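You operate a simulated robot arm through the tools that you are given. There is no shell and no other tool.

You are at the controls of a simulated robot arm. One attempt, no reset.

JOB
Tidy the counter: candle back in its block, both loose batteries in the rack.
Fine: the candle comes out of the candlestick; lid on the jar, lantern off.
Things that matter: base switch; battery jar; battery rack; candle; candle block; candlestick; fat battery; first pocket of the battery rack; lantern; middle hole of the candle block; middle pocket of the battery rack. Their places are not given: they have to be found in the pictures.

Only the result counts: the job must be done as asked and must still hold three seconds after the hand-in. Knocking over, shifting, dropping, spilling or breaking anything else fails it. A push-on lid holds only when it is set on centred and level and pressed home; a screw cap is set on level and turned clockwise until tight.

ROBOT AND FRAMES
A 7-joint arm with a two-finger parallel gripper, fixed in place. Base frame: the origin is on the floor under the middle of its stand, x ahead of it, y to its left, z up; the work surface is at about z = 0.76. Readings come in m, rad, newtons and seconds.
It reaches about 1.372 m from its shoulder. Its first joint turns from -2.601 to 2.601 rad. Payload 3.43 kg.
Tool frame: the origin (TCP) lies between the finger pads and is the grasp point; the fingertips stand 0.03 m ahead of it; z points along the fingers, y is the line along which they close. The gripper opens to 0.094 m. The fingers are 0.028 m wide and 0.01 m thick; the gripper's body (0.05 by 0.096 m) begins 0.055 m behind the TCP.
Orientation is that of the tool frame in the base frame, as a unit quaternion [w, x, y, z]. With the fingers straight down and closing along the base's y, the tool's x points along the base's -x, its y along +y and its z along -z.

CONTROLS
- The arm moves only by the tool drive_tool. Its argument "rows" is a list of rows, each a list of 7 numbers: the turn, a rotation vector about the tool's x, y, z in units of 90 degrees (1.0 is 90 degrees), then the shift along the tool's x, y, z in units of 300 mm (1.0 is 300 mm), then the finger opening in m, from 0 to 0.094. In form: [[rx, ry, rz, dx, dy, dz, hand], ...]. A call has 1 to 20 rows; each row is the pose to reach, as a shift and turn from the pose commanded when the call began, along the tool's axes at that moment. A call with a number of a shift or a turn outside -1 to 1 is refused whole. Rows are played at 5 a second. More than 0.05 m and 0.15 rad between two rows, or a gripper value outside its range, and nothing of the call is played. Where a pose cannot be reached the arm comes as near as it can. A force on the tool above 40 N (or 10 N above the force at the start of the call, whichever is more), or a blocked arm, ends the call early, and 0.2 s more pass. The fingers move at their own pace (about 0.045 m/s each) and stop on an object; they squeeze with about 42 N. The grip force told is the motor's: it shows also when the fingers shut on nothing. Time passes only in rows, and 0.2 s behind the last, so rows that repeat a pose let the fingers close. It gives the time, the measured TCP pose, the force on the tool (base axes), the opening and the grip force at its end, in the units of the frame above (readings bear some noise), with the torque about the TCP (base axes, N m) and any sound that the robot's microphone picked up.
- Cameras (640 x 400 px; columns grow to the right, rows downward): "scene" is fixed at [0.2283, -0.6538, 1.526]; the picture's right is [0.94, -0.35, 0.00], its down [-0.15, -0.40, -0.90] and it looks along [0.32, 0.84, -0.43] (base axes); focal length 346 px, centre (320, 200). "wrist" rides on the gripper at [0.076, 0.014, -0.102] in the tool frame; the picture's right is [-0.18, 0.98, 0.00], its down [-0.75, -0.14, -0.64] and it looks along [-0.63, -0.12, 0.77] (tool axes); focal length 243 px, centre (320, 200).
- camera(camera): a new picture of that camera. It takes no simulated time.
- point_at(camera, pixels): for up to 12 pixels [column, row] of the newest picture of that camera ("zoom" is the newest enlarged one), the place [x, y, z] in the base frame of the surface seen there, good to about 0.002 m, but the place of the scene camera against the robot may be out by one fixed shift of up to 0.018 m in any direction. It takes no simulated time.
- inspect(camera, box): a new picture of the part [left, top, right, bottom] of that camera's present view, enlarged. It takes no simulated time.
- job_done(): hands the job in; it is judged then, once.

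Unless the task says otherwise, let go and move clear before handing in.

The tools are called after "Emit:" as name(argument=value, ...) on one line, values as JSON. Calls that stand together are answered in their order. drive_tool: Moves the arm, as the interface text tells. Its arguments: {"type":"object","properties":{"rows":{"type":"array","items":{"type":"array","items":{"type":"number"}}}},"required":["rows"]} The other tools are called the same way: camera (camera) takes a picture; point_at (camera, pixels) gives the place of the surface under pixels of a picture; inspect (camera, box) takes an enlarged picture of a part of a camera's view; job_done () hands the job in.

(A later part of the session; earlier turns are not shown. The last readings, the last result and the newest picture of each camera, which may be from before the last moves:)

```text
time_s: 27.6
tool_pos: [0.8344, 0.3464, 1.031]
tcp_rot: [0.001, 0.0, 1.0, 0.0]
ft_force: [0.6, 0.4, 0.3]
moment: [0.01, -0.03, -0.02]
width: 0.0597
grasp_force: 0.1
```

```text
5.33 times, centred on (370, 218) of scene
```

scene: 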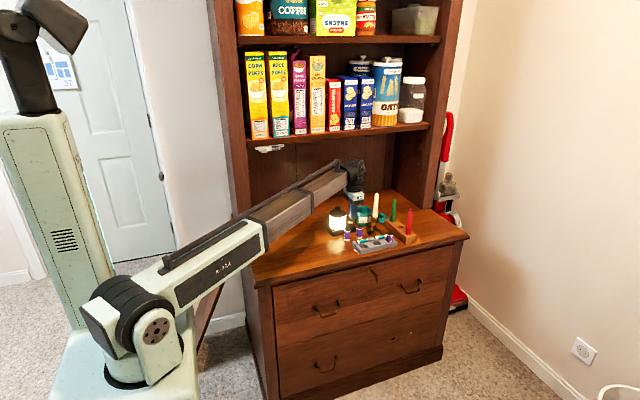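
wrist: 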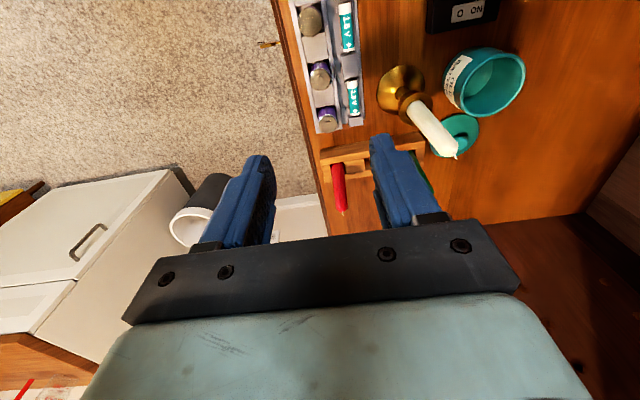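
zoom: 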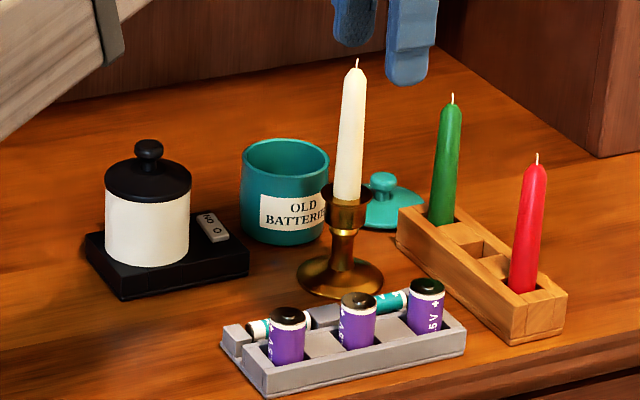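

Both batteries now stand in the first and middle pockets. I'll move the wrist camera so I can measure the candle, candlestick and block.

Emit:
drive_tool(rows=[[0, 0, 0, -0.073, 0.082, -0.031, 0.06], [0, 0, 0, -0.146, 0.164, -0.062, 0.06], [0, 0, 0, -0.218, 0.245, -0.093, 0.06], [0, 0, 0, -0.218, 0.245, -0.093, 0.06]])

Emit:
camera(camera="wrist")

Emit:
inspect(camera="wrist", box=[240, 20, 432, 140])

```text
time_s: 28.6
tool_pos: [0.8994, 0.421, 1.0609]
tcp_rot: [0.0, 0.0, 1.0, 0.0]
ft_force: [-0.1, 0.8, 0.5]
moment: [-0.02, 0.01, -0.01]
width: 0.06
grasp_force: 0.1
```

```text
taken
```

wrist: 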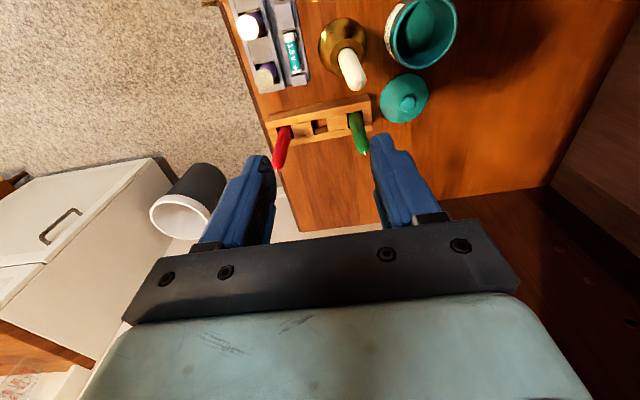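

```text
3.33 times, centred on (336, 80) of wrist
```

zoom: 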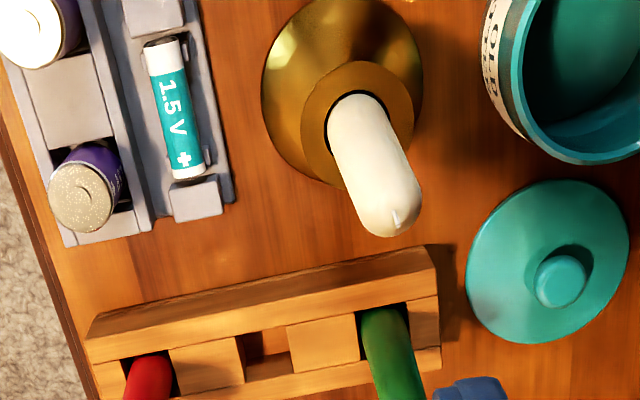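

The middle hole of the block is at wrist (318,127). I'll zoom in there and on the candle.

Emit:
inspect(camera="wrist", box=[256, 85, 384, 165])

Emit:
inspect(camera="wrist", box=[286, 105, 350, 145])

```text
5.00 times, centred on (320, 125) of wrist
```

zoom: 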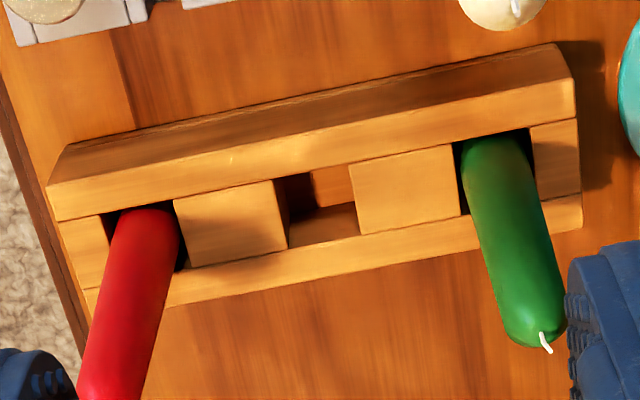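

```text
10.00 times, centred on (318, 125) of wrist
```

zoom: 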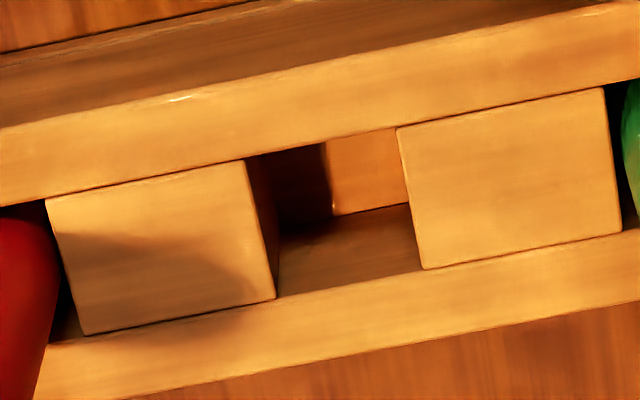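

The middle hole's top corners in this zoom are (247,160), (397,128), (422,269) and (278,298). I'll measure them along with the floor and the tops of the walls.

Emit:
point_at(camera="zoom", pixels=[[243, 163], [400, 130], [425, 266], [273, 297], [320, 139], [350, 287], [260, 230], [412, 200], [350, 235], [300, 200], [365, 170], [150, 240]])

Emit:
inspect(camera="wrist", box=[312, 15, 376, 95])

```text
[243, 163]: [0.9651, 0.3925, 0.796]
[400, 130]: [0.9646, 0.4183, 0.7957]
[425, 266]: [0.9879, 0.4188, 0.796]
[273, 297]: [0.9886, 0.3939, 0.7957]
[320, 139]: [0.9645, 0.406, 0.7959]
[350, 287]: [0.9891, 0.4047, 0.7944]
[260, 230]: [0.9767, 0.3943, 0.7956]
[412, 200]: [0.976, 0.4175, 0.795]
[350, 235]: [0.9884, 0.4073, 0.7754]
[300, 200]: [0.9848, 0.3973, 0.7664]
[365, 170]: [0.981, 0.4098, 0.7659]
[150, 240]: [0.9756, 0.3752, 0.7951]
```

```text
5.00 times, centred on (344, 55) of wrist
```

zoom: 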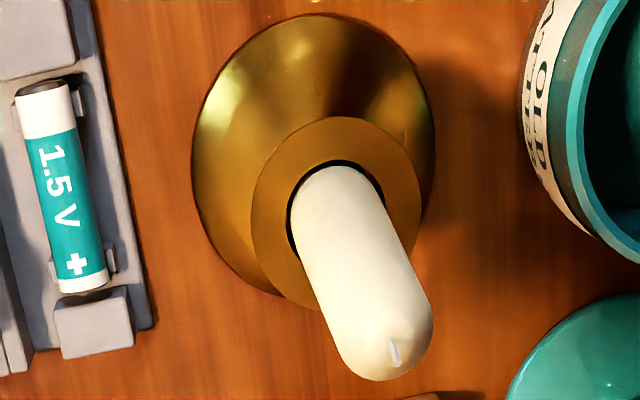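

The middle hole is x 0.965–0.988 and y 0.394–0.418, with its top at z 0.796 and floor around 0.766. Next are the candle and the candlestick cup in this zoom.

Emit:
point_at(camera="zoom", pixels=[[294, 225], [382, 205], [335, 172], [340, 230], [365, 290], [392, 340], [315, 300], [425, 285], [260, 200], [410, 180], [335, 125], [393, 350]])

Emit:
inspect(camera="scene", box=[352, 185, 400, 245])

```text
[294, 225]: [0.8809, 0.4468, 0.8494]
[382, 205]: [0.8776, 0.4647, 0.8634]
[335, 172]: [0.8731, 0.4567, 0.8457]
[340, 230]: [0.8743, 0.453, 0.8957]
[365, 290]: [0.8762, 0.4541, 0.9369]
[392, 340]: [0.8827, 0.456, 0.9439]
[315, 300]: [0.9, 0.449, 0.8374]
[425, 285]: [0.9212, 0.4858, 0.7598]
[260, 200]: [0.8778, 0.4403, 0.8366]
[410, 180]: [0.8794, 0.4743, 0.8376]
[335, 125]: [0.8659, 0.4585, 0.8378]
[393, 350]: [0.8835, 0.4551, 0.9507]
```

```text
6.67 times, centred on (376, 215) of scene
```

zoom: 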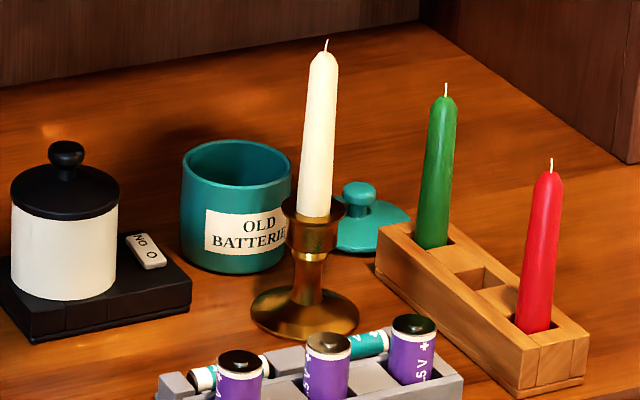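

The candle's axis is at about (0.8835,0.456), roughly 20 mm in diameter, with the wick top at z 0.951 and the cup rim at 0.8375. I'll measure the neighbouring green and red candles for clearance, plus the lid and jar.

Emit:
inspect(camera="wrist", box=[256, 85, 384, 165])

Emit:
point_at(camera="zoom", pixels=[[545, 340], [540, 310], [500, 160], [465, 170], [530, 160], [145, 215], [120, 300], [85, 395], [62, 222], [578, 195], [110, 230], [175, 240]])

Emit:
inspect(camera="wrist", box=[368, 0, 496, 135])

```text
5.00 times, centred on (320, 125) of wrist
```

zoom: 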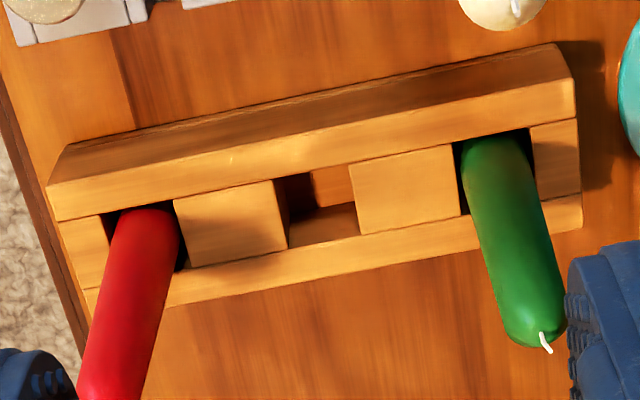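

```text
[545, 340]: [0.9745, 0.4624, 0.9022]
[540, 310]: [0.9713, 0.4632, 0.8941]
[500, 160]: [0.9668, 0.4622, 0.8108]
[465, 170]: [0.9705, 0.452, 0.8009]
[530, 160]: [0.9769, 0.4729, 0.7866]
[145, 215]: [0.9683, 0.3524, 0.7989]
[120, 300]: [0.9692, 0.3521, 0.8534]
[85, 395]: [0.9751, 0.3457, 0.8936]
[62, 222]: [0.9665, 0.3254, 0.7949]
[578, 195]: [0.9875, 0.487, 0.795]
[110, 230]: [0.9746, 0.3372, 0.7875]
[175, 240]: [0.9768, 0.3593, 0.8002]
```

```text
2.96 times, centred on (432, 68) of wrist
```

zoom: 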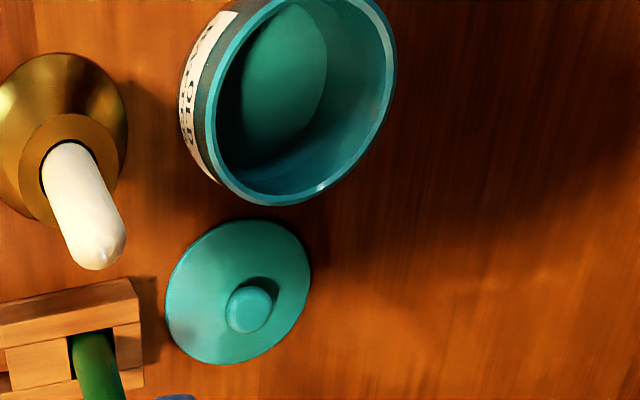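

The green and red candles stand 56 mm either side of the middle hole with tips at z≈0.904, so there is room to insert with this grip. I'll straddle the white candle at (0.8835,0.4558) with the TCP at z 0.92.

Emit:
drive_tool(rows=[[0, 0, 0, 0.0274, 0.06, 0, 0.06], [0, 0, 0, 0.0547, 0.1193, 0, 0.06], [0, 0, 0, 0.0547, 0.1193, 0, 0.06], [0, 0, 0, 0.0547, 0.1193, 0.1, 0.06], [0, 0, 0, 0.0547, 0.1193, 0.22, 0.06], [0, 0, 0, 0.0547, 0.1193, 0.34, 0.06], [0, 0, 0, 0.0547, 0.1193, 0.43, 0.06], [0, 0, 0, 0.0547, 0.1193, 0.466, 0.06], [0, 0, 0, 0.0547, 0.1193, 0.466, 0.05]])

Emit:
camera(camera="wrist")

Emit:
inspect(camera="scene", box=[330, 180, 426, 240])

```text
time_s: 30.6
tool_pos: [0.8836, 0.4555, 0.9182]
tcp_rot: [0.0, 0.0, 1.0, 0.0]
ft_force: [-0.8, -0.4, 0.6]
moment: [-0.02, 0.02, -0.01]
width: 0.0501
grasp_force: 0.1
```

```text
taken
```

wrist: 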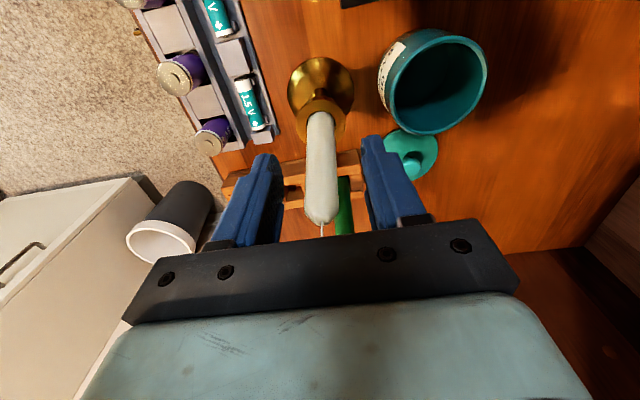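

```text
6.67 times, centred on (378, 210) of scene
```

zoom: 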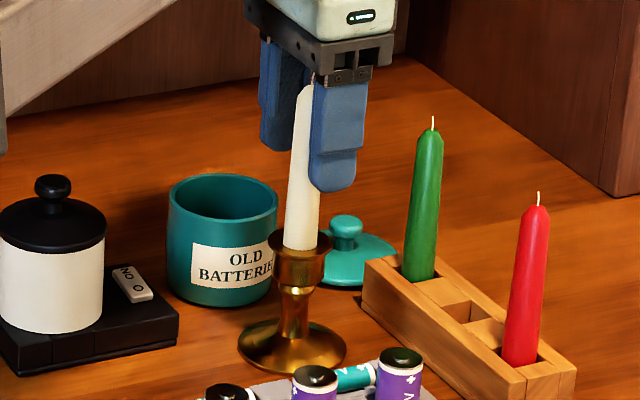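

The candle is centred between the fingers at column 320 and the wick is clear of the gripper body. I'll close on it.

Emit:
drive_tool(rows=[[0, 0, 0, 0, 0, 0, 0.02], [0, 0, 0, 0, 0, 0, 0.0], [0, 0, 0, 0, 0, 0, 0.0], [0, 0, 0, 0, 0, 0, 0.0]])

Emit:
camera(camera="wrist")

```text
time_s: 31.6
tool_pos: [0.8835, 0.4557, 0.9187]
tcp_rot: [0.0, 0.0, 1.0, 0.0]
ft_force: [0.0, 0.2, 0.9]
moment: [0.0, -0.01, 0.0]
width: 0.0172
grasp_force: 41.7
```

```text
taken
```

wrist: 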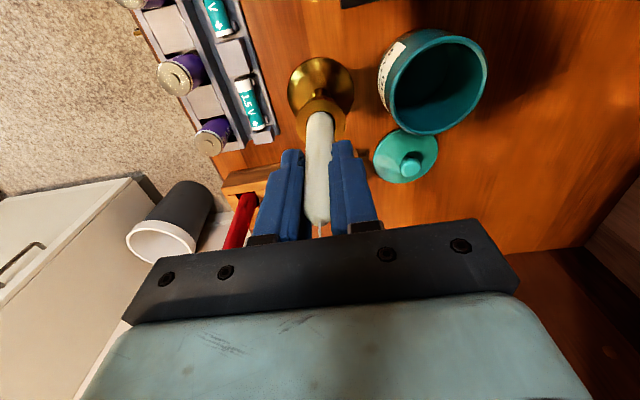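

The candle is gripped at 17.2 mm with 42 N. I'll lift slowly and check that the candlestick stays put.

Emit:
drive_tool(rows=[[0, 0, 0, 0, 0, -0.02, 0.0], [0, 0, 0, 0, 0, -0.05, 0.0], [0, 0, 0, 0, 0, -0.09, 0.0], [0, 0, 0, 0, 0, -0.15, 0.0], [0, 0, 0, 0, 0, -0.25, 0.0], [0, 0, 0, 0, 0, -0.33, 0.0], [0, 0, 0, 0, 0, -0.33, 0.0]])

Emit:
inspect(camera="scene", box=[330, 170, 426, 240])

Emit:
camera(camera="wrist")

```text
time_s: 33.2
tool_pos: [0.8832, 0.4562, 1.0199]
tcp_rot: [0.0, 0.0, 1.0, 0.0]
ft_force: [0.2, -1.1, -0.7]
moment: [0.01, 0.01, -0.01]
width: 0.0169
grasp_force: 41.5
```

```text
5.71 times, centred on (378, 205) of scene
```

zoom: 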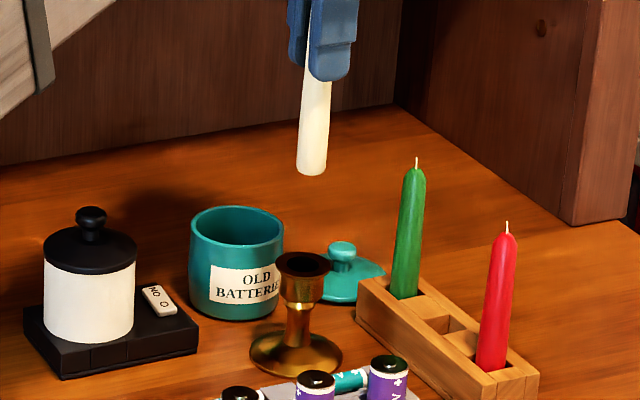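

```text
taken
```

wrist: 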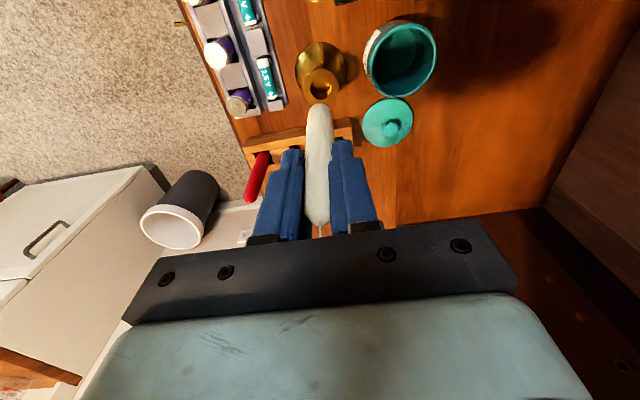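

The candle is out and the candlestick is still standing. I'll measure where the candle's bottom end is, in scene zoom (312,172) and from the wrist.

Emit:
inspect(camera="scene", box=[360, 165, 400, 205])

Emit:
inspect(camera="wrist", box=[288, 90, 352, 150])

```text
10.00 times, centred on (380, 185) of scene
```

zoom: 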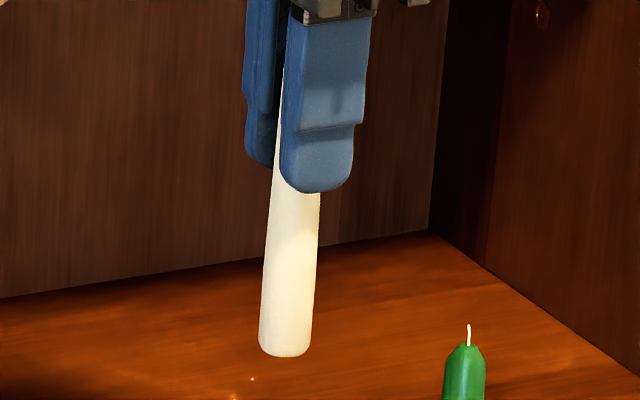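

```text
6.67 times, centred on (320, 120) of wrist
```

zoom: 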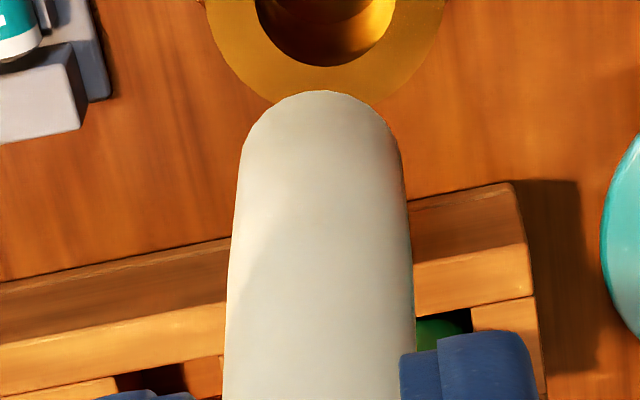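

Emit:
point_at(camera="zoom", pixels=[[320, 95], [320, 100], [320, 120], [320, 200], [320, 350], [245, 150], [392, 150], [238, 200], [403, 200]])

Emit:
inspect(camera="scene", box=[360, 165, 400, 205])

Emit:
point_at(camera="zoom", pixels=[[286, 353], [286, 340], [290, 240], [262, 340], [310, 340], [468, 328]])

```text
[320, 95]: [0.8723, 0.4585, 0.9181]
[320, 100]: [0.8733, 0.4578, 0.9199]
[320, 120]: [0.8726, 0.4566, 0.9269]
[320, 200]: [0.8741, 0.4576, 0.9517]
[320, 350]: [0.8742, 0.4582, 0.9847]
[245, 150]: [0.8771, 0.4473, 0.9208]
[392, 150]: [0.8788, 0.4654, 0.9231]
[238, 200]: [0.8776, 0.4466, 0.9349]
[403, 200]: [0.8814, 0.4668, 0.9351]
```

```text
10.00 times, centred on (380, 185) of scene
```

zoom: 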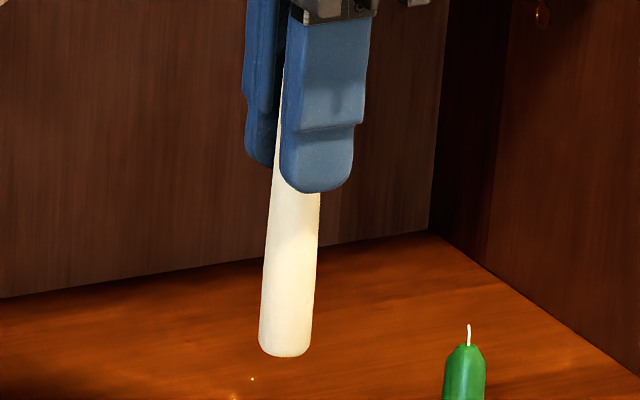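

```text
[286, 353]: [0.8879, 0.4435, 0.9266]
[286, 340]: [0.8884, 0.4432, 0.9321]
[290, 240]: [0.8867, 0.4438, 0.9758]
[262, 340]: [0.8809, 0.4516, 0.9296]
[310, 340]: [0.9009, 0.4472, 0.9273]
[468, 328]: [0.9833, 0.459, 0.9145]
```

The candle's bottom is at z≈0.917, 103 mm below the TCP, and about 20.5 mm wide, so it fits the 23–24 mm hole. I'll carry it over the middle hole at (0.9766,0.406) and hover just above the block.

Emit:
drive_tool(rows=[[0, 0, 0, -0.05, -0.083, -0.02, 0.0], [0, 0, 0, -0.15, -0.166, -0.02, 0.0], [0, 0, 0, -0.24, -0.166, -0.02, 0.0], [0, 0, 0, -0.3103, -0.166, -0.02, 0.0], [0, 0, 0, -0.3103, -0.166, 0.08, 0.0], [0, 0, 0, -0.3103, -0.166, 0.18, 0.0], [0, 0, 0, -0.3103, -0.166, 0.27, 0.0], [0, 0, 0, -0.3103, -0.166, 0.33, 0.0], [0, 0, 0, -0.3103, -0.166, 0.33, 0.0]])

Emit:
camera(camera="wrist")

Emit:
inspect(camera="scene", box=[360, 180, 440, 250])

Emit:
inspect(camera="wrist", box=[272, 60, 368, 120])

```text
time_s: 35.2
tool_pos: [0.9752, 0.4066, 0.9198]
tcp_rot: [-0.001, 0.0, 1.0, 0.0]
ft_force: [-0.4, -0.3, -0.3]
moment: [0.01, 0.02, 0.02]
width: 0.0168
grasp_force: 42.0
```

```text
taken
```

wrist: 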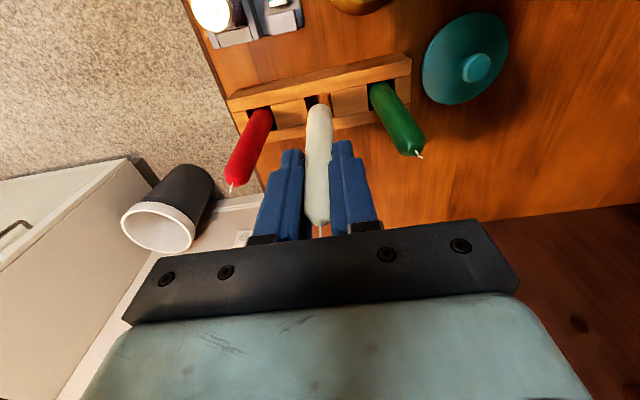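

```text
5.71 times, centred on (400, 215) of scene
```

zoom: 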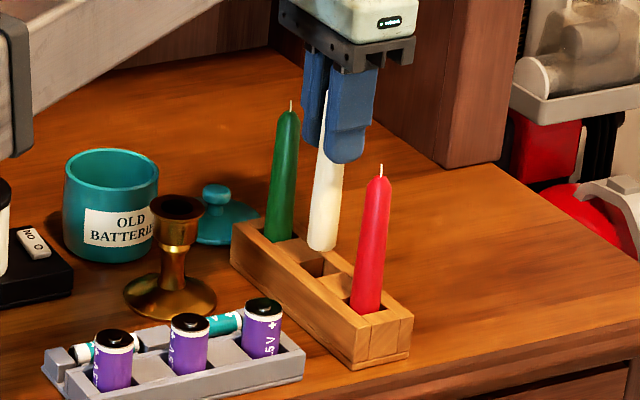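

```text
6.67 times, centred on (320, 90) of wrist
```

zoom: 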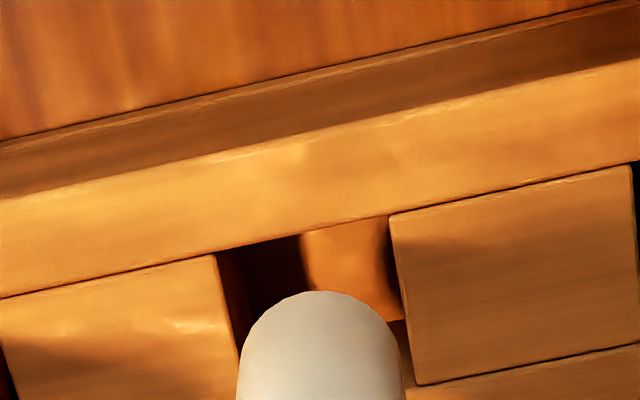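

The candle's bottom is just above the middle hole in the wrist zoom, at (320,295) with hole corners at (215,255) and (390,217). I'll measure both to refine the alignment.

Emit:
point_at(camera="zoom", pixels=[[211, 257], [394, 217], [300, 233], [222, 320], [402, 290], [320, 297], [320, 310], [320, 340], [244, 350], [397, 350], [240, 380], [402, 380]])

Emit:
inspect(camera="scene", box=[392, 210, 424, 242])

```text
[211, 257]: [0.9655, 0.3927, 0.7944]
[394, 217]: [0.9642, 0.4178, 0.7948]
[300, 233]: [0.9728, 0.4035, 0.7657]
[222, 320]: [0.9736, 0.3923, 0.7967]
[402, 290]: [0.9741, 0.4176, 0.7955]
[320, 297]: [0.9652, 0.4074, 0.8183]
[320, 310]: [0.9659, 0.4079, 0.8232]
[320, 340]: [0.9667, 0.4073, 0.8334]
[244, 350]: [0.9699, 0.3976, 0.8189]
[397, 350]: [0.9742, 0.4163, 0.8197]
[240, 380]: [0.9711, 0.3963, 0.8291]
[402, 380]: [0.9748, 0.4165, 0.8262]
```

```text
12.50 times, centred on (408, 226) of scene
```

zoom: 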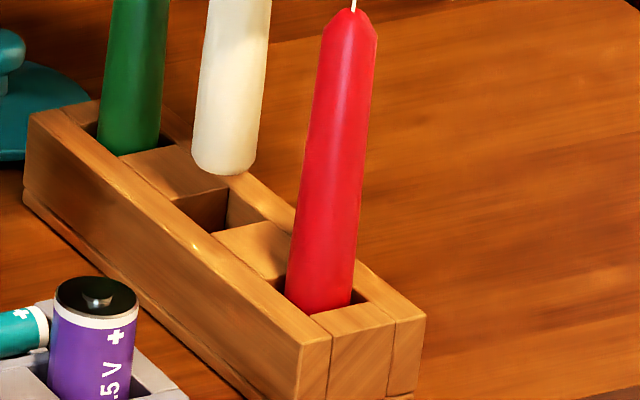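

The candle's centre is at about (0.9757,0.4065) against the hole's (0.9766,0.4055), so I'll shift +1 mm in x and −0.8 mm in y, lower to just above the rim and re-measure.

Emit:
drive_tool(rows=[[0, 0, 0, -0.0035, -0.0027, 0.0, 0.0], [0, 0, 0, -0.0035, -0.0027, 0.03, 0.0], [0, 0, 0, -0.0035, -0.0027, 0.06, 0.0], [0, 0, 0, -0.0035, -0.0027, 0.06, 0.0]])

Emit:
inspect(camera="scene", box=[392, 210, 424, 242])

Emit:
inspect(camera="wrist", box=[272, 60, 368, 120])

Emit:
point_at(camera="zoom", pixels=[[320, 300], [320, 310], [320, 340], [250, 340], [392, 340], [240, 380], [402, 380]])

```text
time_s: 36.2
tool_pos: [0.9775, 0.4046, 0.901]
tcp_rot: [-0.001, 0.0, 1.0, 0.0]
ft_force: [0.6, 1.0, -0.1]
moment: [0.01, 0.01, 0.01]
width: 0.0167
grasp_force: 41.7
```

```text
12.50 times, centred on (408, 226) of scene
```

zoom: 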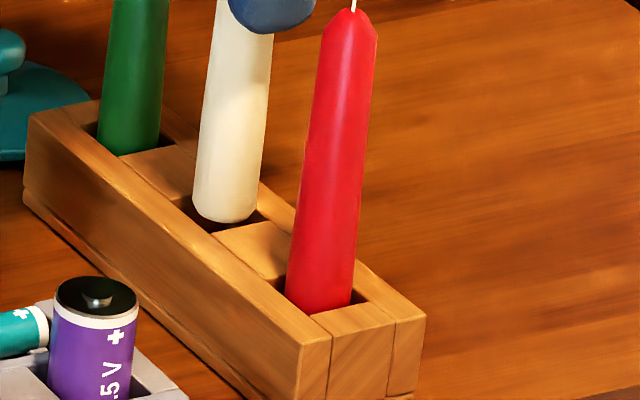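

```text
6.67 times, centred on (320, 90) of wrist
```

zoom: 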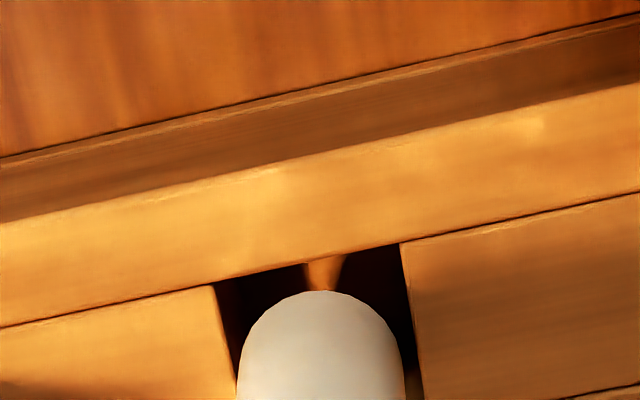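

```text
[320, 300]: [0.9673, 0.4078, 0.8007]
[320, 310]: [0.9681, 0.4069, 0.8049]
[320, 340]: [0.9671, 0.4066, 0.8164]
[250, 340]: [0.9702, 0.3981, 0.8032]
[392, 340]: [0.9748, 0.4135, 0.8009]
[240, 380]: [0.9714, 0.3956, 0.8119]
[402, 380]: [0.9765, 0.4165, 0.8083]
```

The near face is now at x 0.967, so I'm about 0.8 mm too far in x; I'll take that back and start inserting gently while watching the force.

Emit:
drive_tool(rows=[[0, 0, 0, 0.0023, -0.001, 0.0, 0.0], [0, 0, 0, 0.0023, -0.001, 0.01, 0.0], [0, 0, 0, 0.0023, -0.001, 0.02, 0.0], [0, 0, 0, 0.0023, -0.001, 0.03, 0.0], [0, 0, 0, 0.0023, -0.001, 0.04, 0.0], [0, 0, 0, 0.0023, -0.001, 0.04, 0.0]])

Emit:
inspect(camera="scene", box=[392, 210, 424, 242])

Emit:
inspect(camera="wrist", box=[272, 60, 368, 120])

```text
time_s: 37.6
tool_pos: [0.977, 0.4051, 0.8895]
tcp_rot: [0.0, 0.0, 1.0, 0.0]
ft_force: [0.8, 0.3, -0.2]
moment: [0.03, 0.02, 0.01]
width: 0.0168
grasp_force: 42.3
```

```text
12.50 times, centred on (408, 226) of scene
```

zoom: 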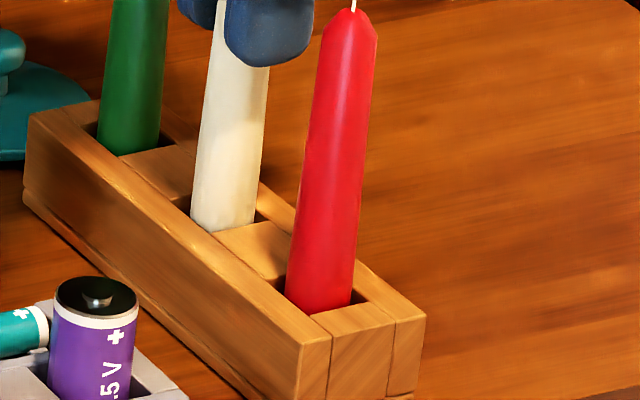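

```text
6.67 times, centred on (320, 90) of wrist
```

zoom: 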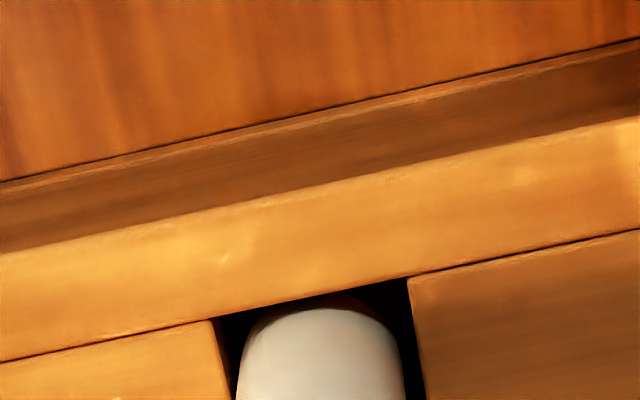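

The candle has entered the hole with no contact force. I'll keep lowering it to the floor, about 20 mm further.

Emit:
drive_tool(rows=[[0, 0, 0, 0, 0, 0.015, 0.0], [0, 0, 0, 0, 0, 0.03, 0.0], [0, 0, 0, 0, 0, 0.045, 0.0], [0, 0, 0, 0, 0, 0.056, 0.0], [0, 0, 0, 0, 0, 0.063, 0.0], [0, 0, 0, 0, 0, 0.063, 0.0]])

Emit:
camera(camera="wrist")

Emit:
inspect(camera="scene", box=[380, 190, 436, 246])

```text
time_s: 39.0
tool_pos: [0.9765, 0.4063, 0.8718]
tcp_rot: [0.001, 0.0, 1.0, 0.0]
ft_force: [0.3, 0.2, 15.7]
moment: [-0.02, -0.05, -0.01]
width: 0.0171
grasp_force: 42.0
```

```text
taken
```

wrist: 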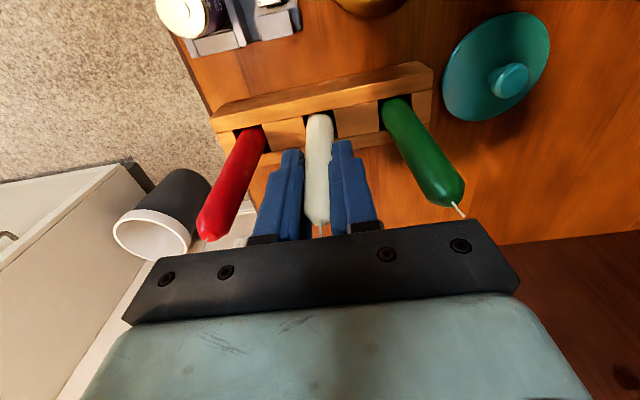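

```text
7.14 times, centred on (408, 218) of scene
```

zoom: 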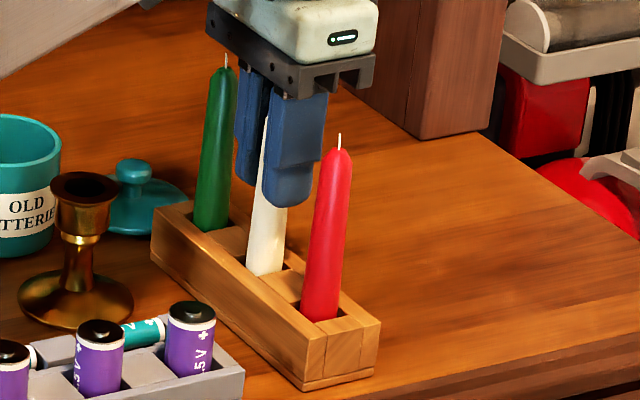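

15.7 N upward with the TCP at z 0.872 means the candle is on the floor and its wick is level with the green one. I'll ease off, open a little and lift straight up.

Emit:
drive_tool(rows=[[0, 0, 0, 0, 0, -0.003, 0.0], [0, 0, 0, 0, 0, -0.003, 0.034], [0, 0, 0, 0, 0, -0.003, 0.034], [0, 0, 0, 0, 0, -0.003, 0.034], [0, 0, 0, 0, 0, -0.05, 0.034], [0, 0, 0, 0, 0, -0.12, 0.034], [0, 0, 0, 0, 0, -0.25, 0.034], [0, 0, 0, 0, 0, -0.4, 0.034], [0, 0, 0, 0, 0, -0.55, 0.034], [0, 0, 0, 0, 0, -0.55, 0.034]])

Emit:
camera(camera="wrist")

Emit:
inspect(camera="scene", box=[310, 180, 430, 255])

```text
time_s: 41.2
tool_pos: [0.9767, 0.4047, 1.0351]
tcp_rot: [0.0, 0.0, 1.0, 0.0]
ft_force: [0.8, -0.4, -0.9]
moment: [0.0, -0.03, -0.01]
width: 0.0341
grasp_force: 0.1
```

```text
taken
```

wrist: 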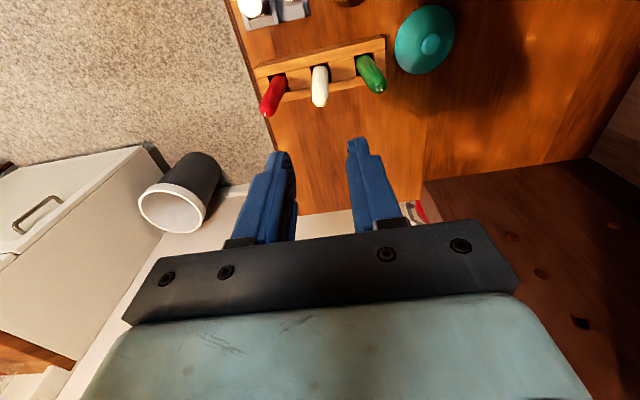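

```text
5.33 times, centred on (370, 218) of scene
```

zoom: 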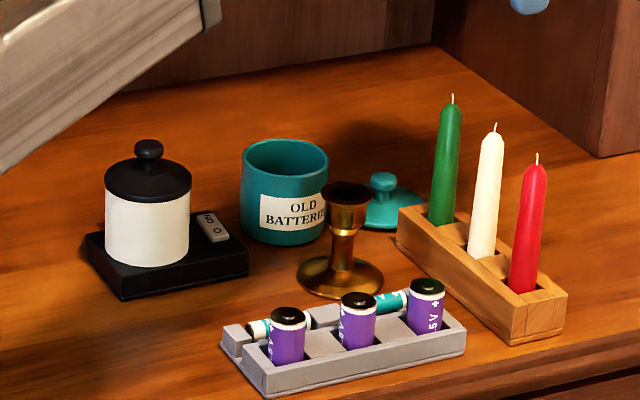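

The candle stands in the middle hole between green and red, and everything else is unmoved. The lid is next; first I'll check where the shelf above the jar is so the arm doesn't touch it.

Emit:
camera(camera="scene")

Emit:
point_at(camera="scene", pixels=[[300, 139], [350, 134], [410, 128], [340, 160], [430, 150], [240, 180], [258, 128], [340, 45], [355, 150], [350, 120], [445, 130], [420, 180]])

```text
taken
```

scene: 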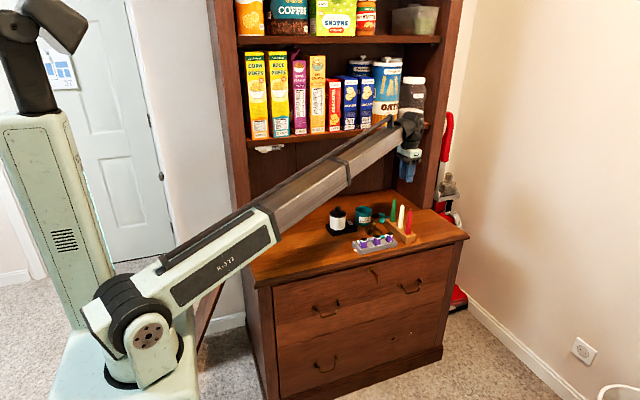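

```text
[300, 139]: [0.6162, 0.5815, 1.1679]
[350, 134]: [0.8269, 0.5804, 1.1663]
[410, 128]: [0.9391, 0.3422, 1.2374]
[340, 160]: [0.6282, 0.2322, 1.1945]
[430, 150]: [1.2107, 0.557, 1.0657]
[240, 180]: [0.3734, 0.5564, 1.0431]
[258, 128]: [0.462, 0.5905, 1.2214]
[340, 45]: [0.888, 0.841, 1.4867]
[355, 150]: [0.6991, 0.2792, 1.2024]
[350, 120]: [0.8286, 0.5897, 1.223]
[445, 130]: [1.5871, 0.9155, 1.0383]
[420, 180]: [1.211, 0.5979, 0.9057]
```

The shelf's front edge is at y≈0.59 with its underside at z≈1.155, so I must keep the arm low whenever it is near the jar. I'll look at the wrist's size in the scene and move to a safe viewpoint at y 0.45 to measure the jar and lid.

Emit:
drive_tool(rows=[[0, 0, 0, 0.09, 0.04, 0.0, 0.02], [0, 0, 0, 0.18, 0.08, 0.0, 0.01], [0, 0, 0, 0.27, 0.12, 0.0, 0.0], [0, 0, 0, 0.35, 0.15, 0.0, 0.0], [0, 0, 0, 0.35, 0.15, 0.0, 0.0]])

Emit:
camera(camera="wrist")

Emit:
inspect(camera="scene", box=[310, 90, 470, 215])

Emit:
inspect(camera="wrist", box=[340, 20, 500, 120])

```text
time_s: 42.4
tool_pos: [0.872, 0.4501, 1.0361]
tcp_rot: [0.0, 0.0, 1.0, 0.0]
ft_force: [-0.4, -0.4, 0.3]
moment: [-0.03, 0.02, -0.03]
width: 0.0
grasp_force: 32.9
```

```text
taken
```

wrist: 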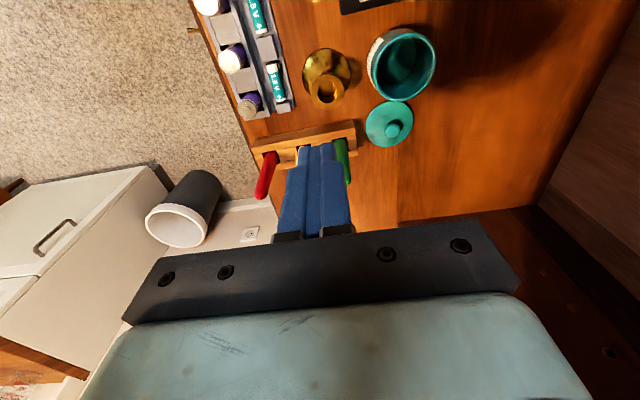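

```text
3.20 times, centred on (390, 152) of scene
```

zoom: 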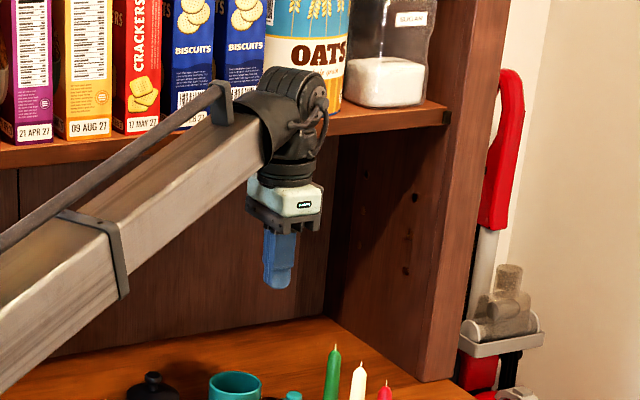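

```text
4.00 times, centred on (420, 70) of wrist
```

zoom: 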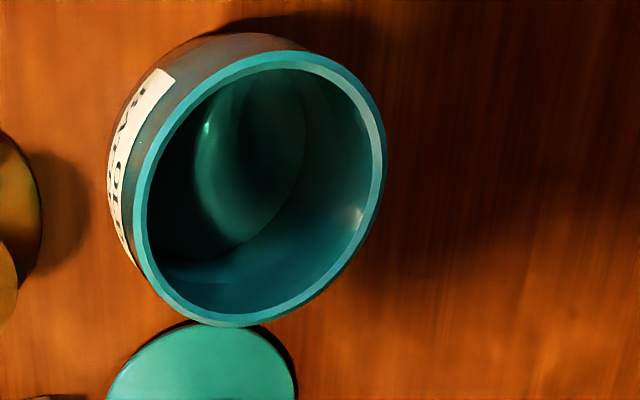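

The wrist zoom shows the jar rim from (138,190) to (383,160) and from (270,55) to (228,322). I'll measure the rim, and also the wrist's height in the scene.

Emit:
point_at(camera="zoom", pixels=[[142, 190], [380, 160], [270, 57], [228, 319], [160, 262], [360, 250], [345, 85], [185, 95], [250, 200], [300, 280], [200, 350], [110, 180]])

Emit:
inspect(camera="wrist", box=[342, 90, 438, 150])

Emit:
point_at(camera="zoom", pixels=[[330, 225], [310, 215], [360, 250], [160, 240], [330, 95], [475, 210], [330, 355], [250, 150], [400, 300], [200, 330], [420, 150]])

Emit:
inspect(camera="scene", box=[310, 90, 470, 215])

Emit:
point_at(camera="zoom", pixels=[[285, 70], [318, 90], [290, 120], [325, 125], [222, 90], [285, 200], [275, 285], [400, 115], [150, 140], [240, 130]])

```text
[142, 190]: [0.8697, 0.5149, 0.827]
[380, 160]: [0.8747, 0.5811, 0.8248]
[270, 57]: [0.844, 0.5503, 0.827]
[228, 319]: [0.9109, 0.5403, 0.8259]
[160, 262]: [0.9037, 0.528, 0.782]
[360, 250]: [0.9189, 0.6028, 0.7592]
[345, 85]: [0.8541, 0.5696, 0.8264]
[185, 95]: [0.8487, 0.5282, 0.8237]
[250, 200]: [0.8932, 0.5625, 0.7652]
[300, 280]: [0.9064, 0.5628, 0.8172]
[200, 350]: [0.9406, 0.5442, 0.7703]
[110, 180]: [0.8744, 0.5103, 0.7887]
```

```text
6.67 times, centred on (390, 120) of wrist
```

zoom: 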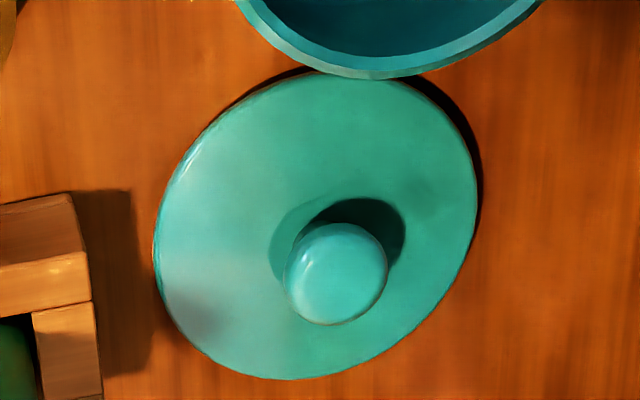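

```text
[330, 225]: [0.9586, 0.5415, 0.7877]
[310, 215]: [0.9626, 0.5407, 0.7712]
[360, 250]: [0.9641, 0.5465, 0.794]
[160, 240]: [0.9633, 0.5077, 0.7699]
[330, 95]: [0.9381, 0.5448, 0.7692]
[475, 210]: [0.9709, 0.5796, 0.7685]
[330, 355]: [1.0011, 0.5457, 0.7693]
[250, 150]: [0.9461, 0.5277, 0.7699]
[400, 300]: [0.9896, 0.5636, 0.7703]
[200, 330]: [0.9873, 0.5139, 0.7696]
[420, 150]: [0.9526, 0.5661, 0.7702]
```

```text
3.20 times, centred on (390, 152) of scene
```

zoom: 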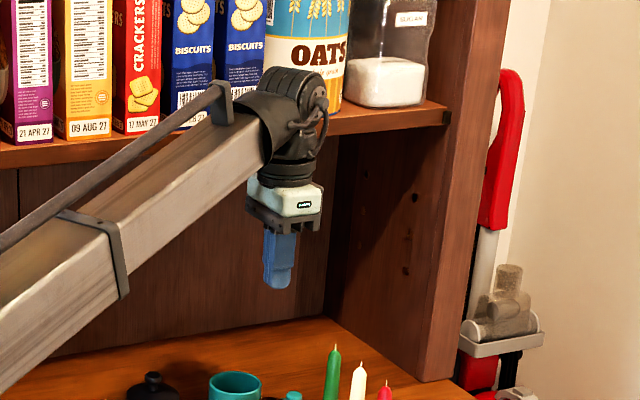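

```text
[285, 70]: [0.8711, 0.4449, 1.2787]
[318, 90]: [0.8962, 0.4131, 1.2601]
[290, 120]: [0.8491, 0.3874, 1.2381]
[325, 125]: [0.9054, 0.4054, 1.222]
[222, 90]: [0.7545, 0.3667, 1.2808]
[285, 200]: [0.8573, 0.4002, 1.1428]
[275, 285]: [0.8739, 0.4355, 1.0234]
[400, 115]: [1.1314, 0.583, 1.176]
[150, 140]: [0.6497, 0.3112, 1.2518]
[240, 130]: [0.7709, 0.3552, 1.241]
```

The jar rim is at z 0.8265 with its centre near (0.878,0.547). The lid lies flat at about (0.969,0.544), its top at 0.7695 and knob top near 0.796. The wrist rises about 0.24 m above the TCP, so I'll keep the TCP at or below 0.88 near the shelf. First I'll sample more rim and knob points.

Emit:
inspect(camera="wrist", box=[356, 20, 452, 110])

Emit:
inspect(camera="wrist", box=[374, 110, 414, 150])

```text
4.44 times, centred on (404, 65) of wrist
```

zoom: 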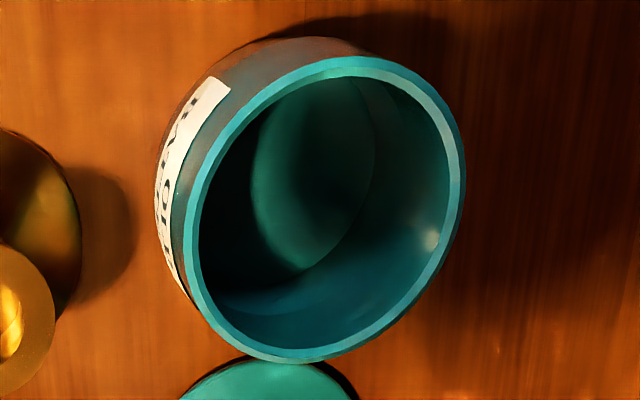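

```text
10.00 times, centred on (394, 130) of wrist
```

zoom: 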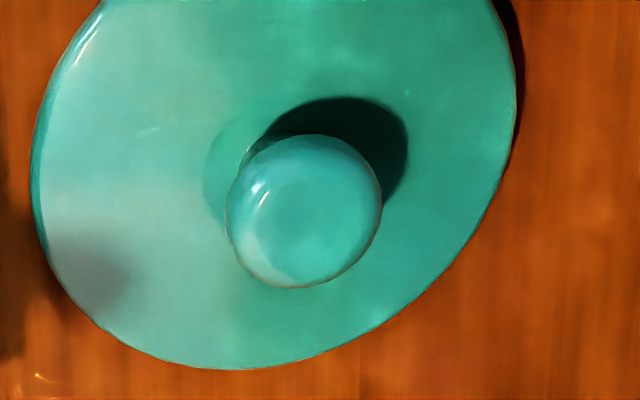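

The knob spans (228–381, 135–288) in this zoom; I'll measure the knob, then re-zoom on the jar rim and sample it.

Emit:
point_at(camera="zoom", pixels=[[304, 212], [233, 222], [375, 203], [300, 141], [308, 282], [260, 170], [350, 160], [255, 262], [355, 255], [240, 180], [40, 180], [512, 100]])

Emit:
inspect(camera="wrist", box=[356, 20, 452, 110])

Emit:
point_at(camera="zoom", pixels=[[191, 240], [207, 150], [262, 85], [345, 62], [420, 88], [456, 150], [455, 215], [425, 280], [370, 332], [300, 355], [245, 340], [207, 300]])

```text
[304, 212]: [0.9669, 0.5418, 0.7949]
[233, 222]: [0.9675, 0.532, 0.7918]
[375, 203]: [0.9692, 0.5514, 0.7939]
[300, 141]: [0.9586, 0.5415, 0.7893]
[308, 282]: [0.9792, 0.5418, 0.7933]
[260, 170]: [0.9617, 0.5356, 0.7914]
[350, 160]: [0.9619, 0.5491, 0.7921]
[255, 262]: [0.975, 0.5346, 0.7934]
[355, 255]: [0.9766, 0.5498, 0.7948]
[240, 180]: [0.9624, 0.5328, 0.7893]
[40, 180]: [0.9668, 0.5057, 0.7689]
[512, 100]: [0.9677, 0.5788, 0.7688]
```

```text
4.44 times, centred on (404, 65) of wrist
```

zoom: 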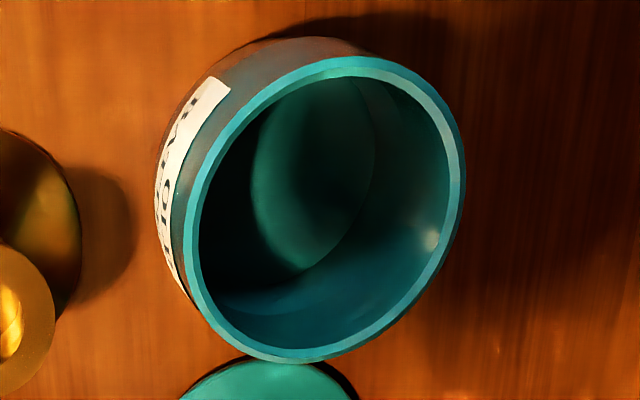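

```text
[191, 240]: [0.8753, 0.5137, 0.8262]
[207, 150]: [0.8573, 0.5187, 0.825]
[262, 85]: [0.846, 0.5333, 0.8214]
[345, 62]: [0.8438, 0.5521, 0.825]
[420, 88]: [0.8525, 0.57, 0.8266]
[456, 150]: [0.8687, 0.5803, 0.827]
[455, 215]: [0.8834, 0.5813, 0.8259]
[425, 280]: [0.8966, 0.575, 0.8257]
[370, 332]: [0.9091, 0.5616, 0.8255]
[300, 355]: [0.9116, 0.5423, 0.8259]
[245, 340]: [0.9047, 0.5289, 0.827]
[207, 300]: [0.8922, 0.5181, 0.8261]
```

Averaging gives a jar centre of (0.8778,0.5476) and a knob centre of (0.9688,0.5418), with the knob about 20 mm wide and its top at z 0.795. I'll drop low at y 0.48, clear of the shelf, then move in under the shelf level to hover above the knob.

Emit:
drive_tool(rows=[[0, 0, 0, -0.0884, 0.05, 0, 0.02], [0, 0, 0, -0.1768, 0.1003, 0, 0.05], [0, 0, 0, -0.1768, 0.1003, 0.13, 0.05], [0, 0, 0, -0.1768, 0.1003, 0.27, 0.05], [0, 0, 0, -0.1768, 0.1003, 0.41, 0.05], [0, 0, 0, -0.1768, 0.1003, 0.537, 0.05], [0, 0, 0, -0.1768, 0.2, 0.537, 0.05], [0, 0, 0, -0.1768, 0.3063, 0.537, 0.05], [0, 0, 0, -0.25, 0.3063, 0.537, 0.05], [0, 0, 0, -0.3228, 0.3063, 0.537, 0.05], [0, 0, 0, -0.3228, 0.3063, 0.537, 0.05]])

Emit:
camera(camera="wrist")

Emit:
inspect(camera="scene", box=[310, 110, 470, 235])

```text
time_s: 44.8
tool_pos: [0.9686, 0.5412, 0.8755]
tcp_rot: [-0.001, 0.0, 1.0, 0.0]
ft_force: [0.0, 0.6, -0.8]
moment: [0.01, 0.01, 0.0]
width: 0.05
grasp_force: 0.0
```

```text
taken
```

wrist: 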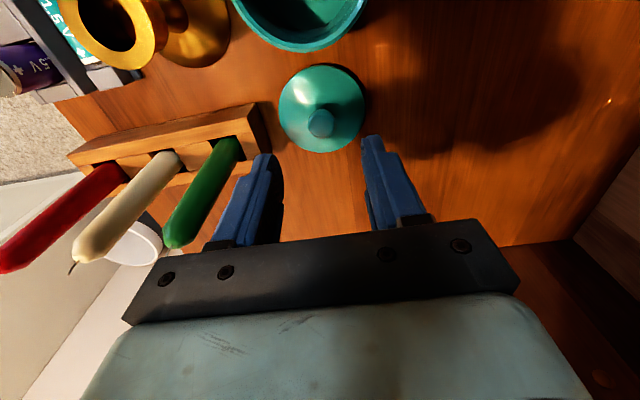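

```text
3.20 times, centred on (390, 172) of scene
```

zoom: 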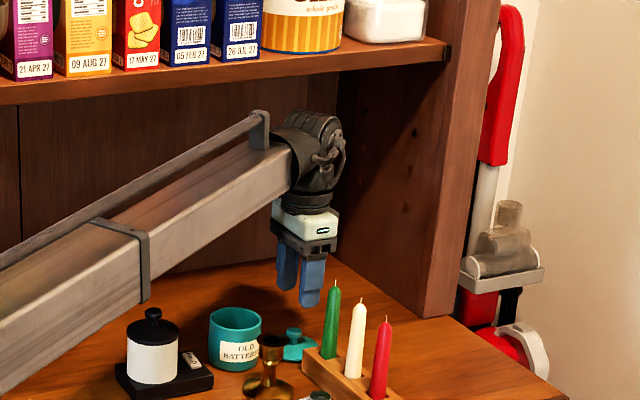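

The knob is centred under the open fingers at (320,122) and the arm sits well below the shelf. I'll lower around the knob to TCP z 0.806.

Emit:
drive_tool(rows=[[0, 0, 0, 0, 0, 0.08, 0.05], [0, 0, 0, 0, 0, 0.15, 0.05], [0, 0, 0, 0, 0, 0.2, 0.05], [0, 0, 0, 0, 0, 0.23, 0.05], [0, 0, 0, 0, 0, 0.23, 0.05]])

Emit:
camera(camera="wrist")

Emit:
inspect(camera="wrist", box=[256, 110, 384, 190])

Emit:
point_at(camera="zoom", pixels=[[320, 340], [320, 300], [320, 370], [260, 340], [380, 340]])

Emit:
inspect(camera="scene", box=[350, 180, 430, 240])

```text
time_s: 46.0
tool_pos: [0.9682, 0.5426, 0.8063]
tcp_rot: [0.0, 0.0, 1.0, 0.0]
ft_force: [-0.3, -0.7, -0.5]
moment: [-0.02, -0.03, 0.02]
width: 0.0501
grasp_force: 0.1
```

```text
taken
```

wrist: 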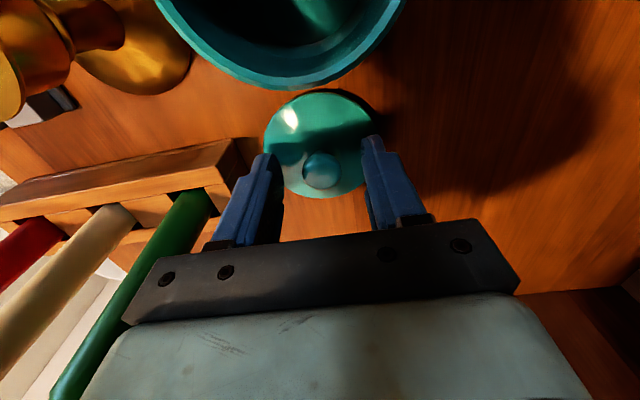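

```text
5.00 times, centred on (320, 150) of wrist
```

zoom: 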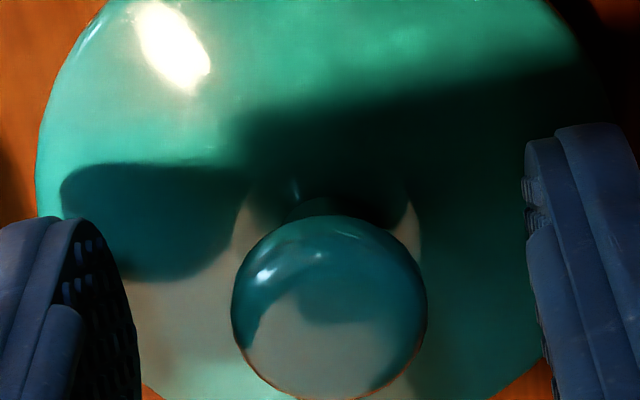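

```text
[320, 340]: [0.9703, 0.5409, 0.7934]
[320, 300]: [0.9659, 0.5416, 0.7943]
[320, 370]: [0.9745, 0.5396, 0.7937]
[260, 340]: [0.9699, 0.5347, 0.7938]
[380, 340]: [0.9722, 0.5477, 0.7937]
```

```text
6.67 times, centred on (390, 210) of scene
```

zoom: 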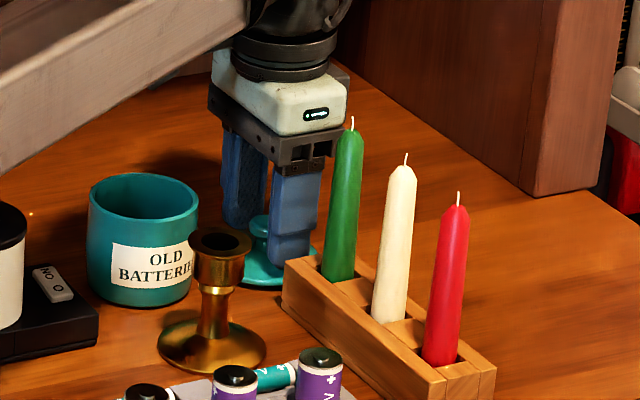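

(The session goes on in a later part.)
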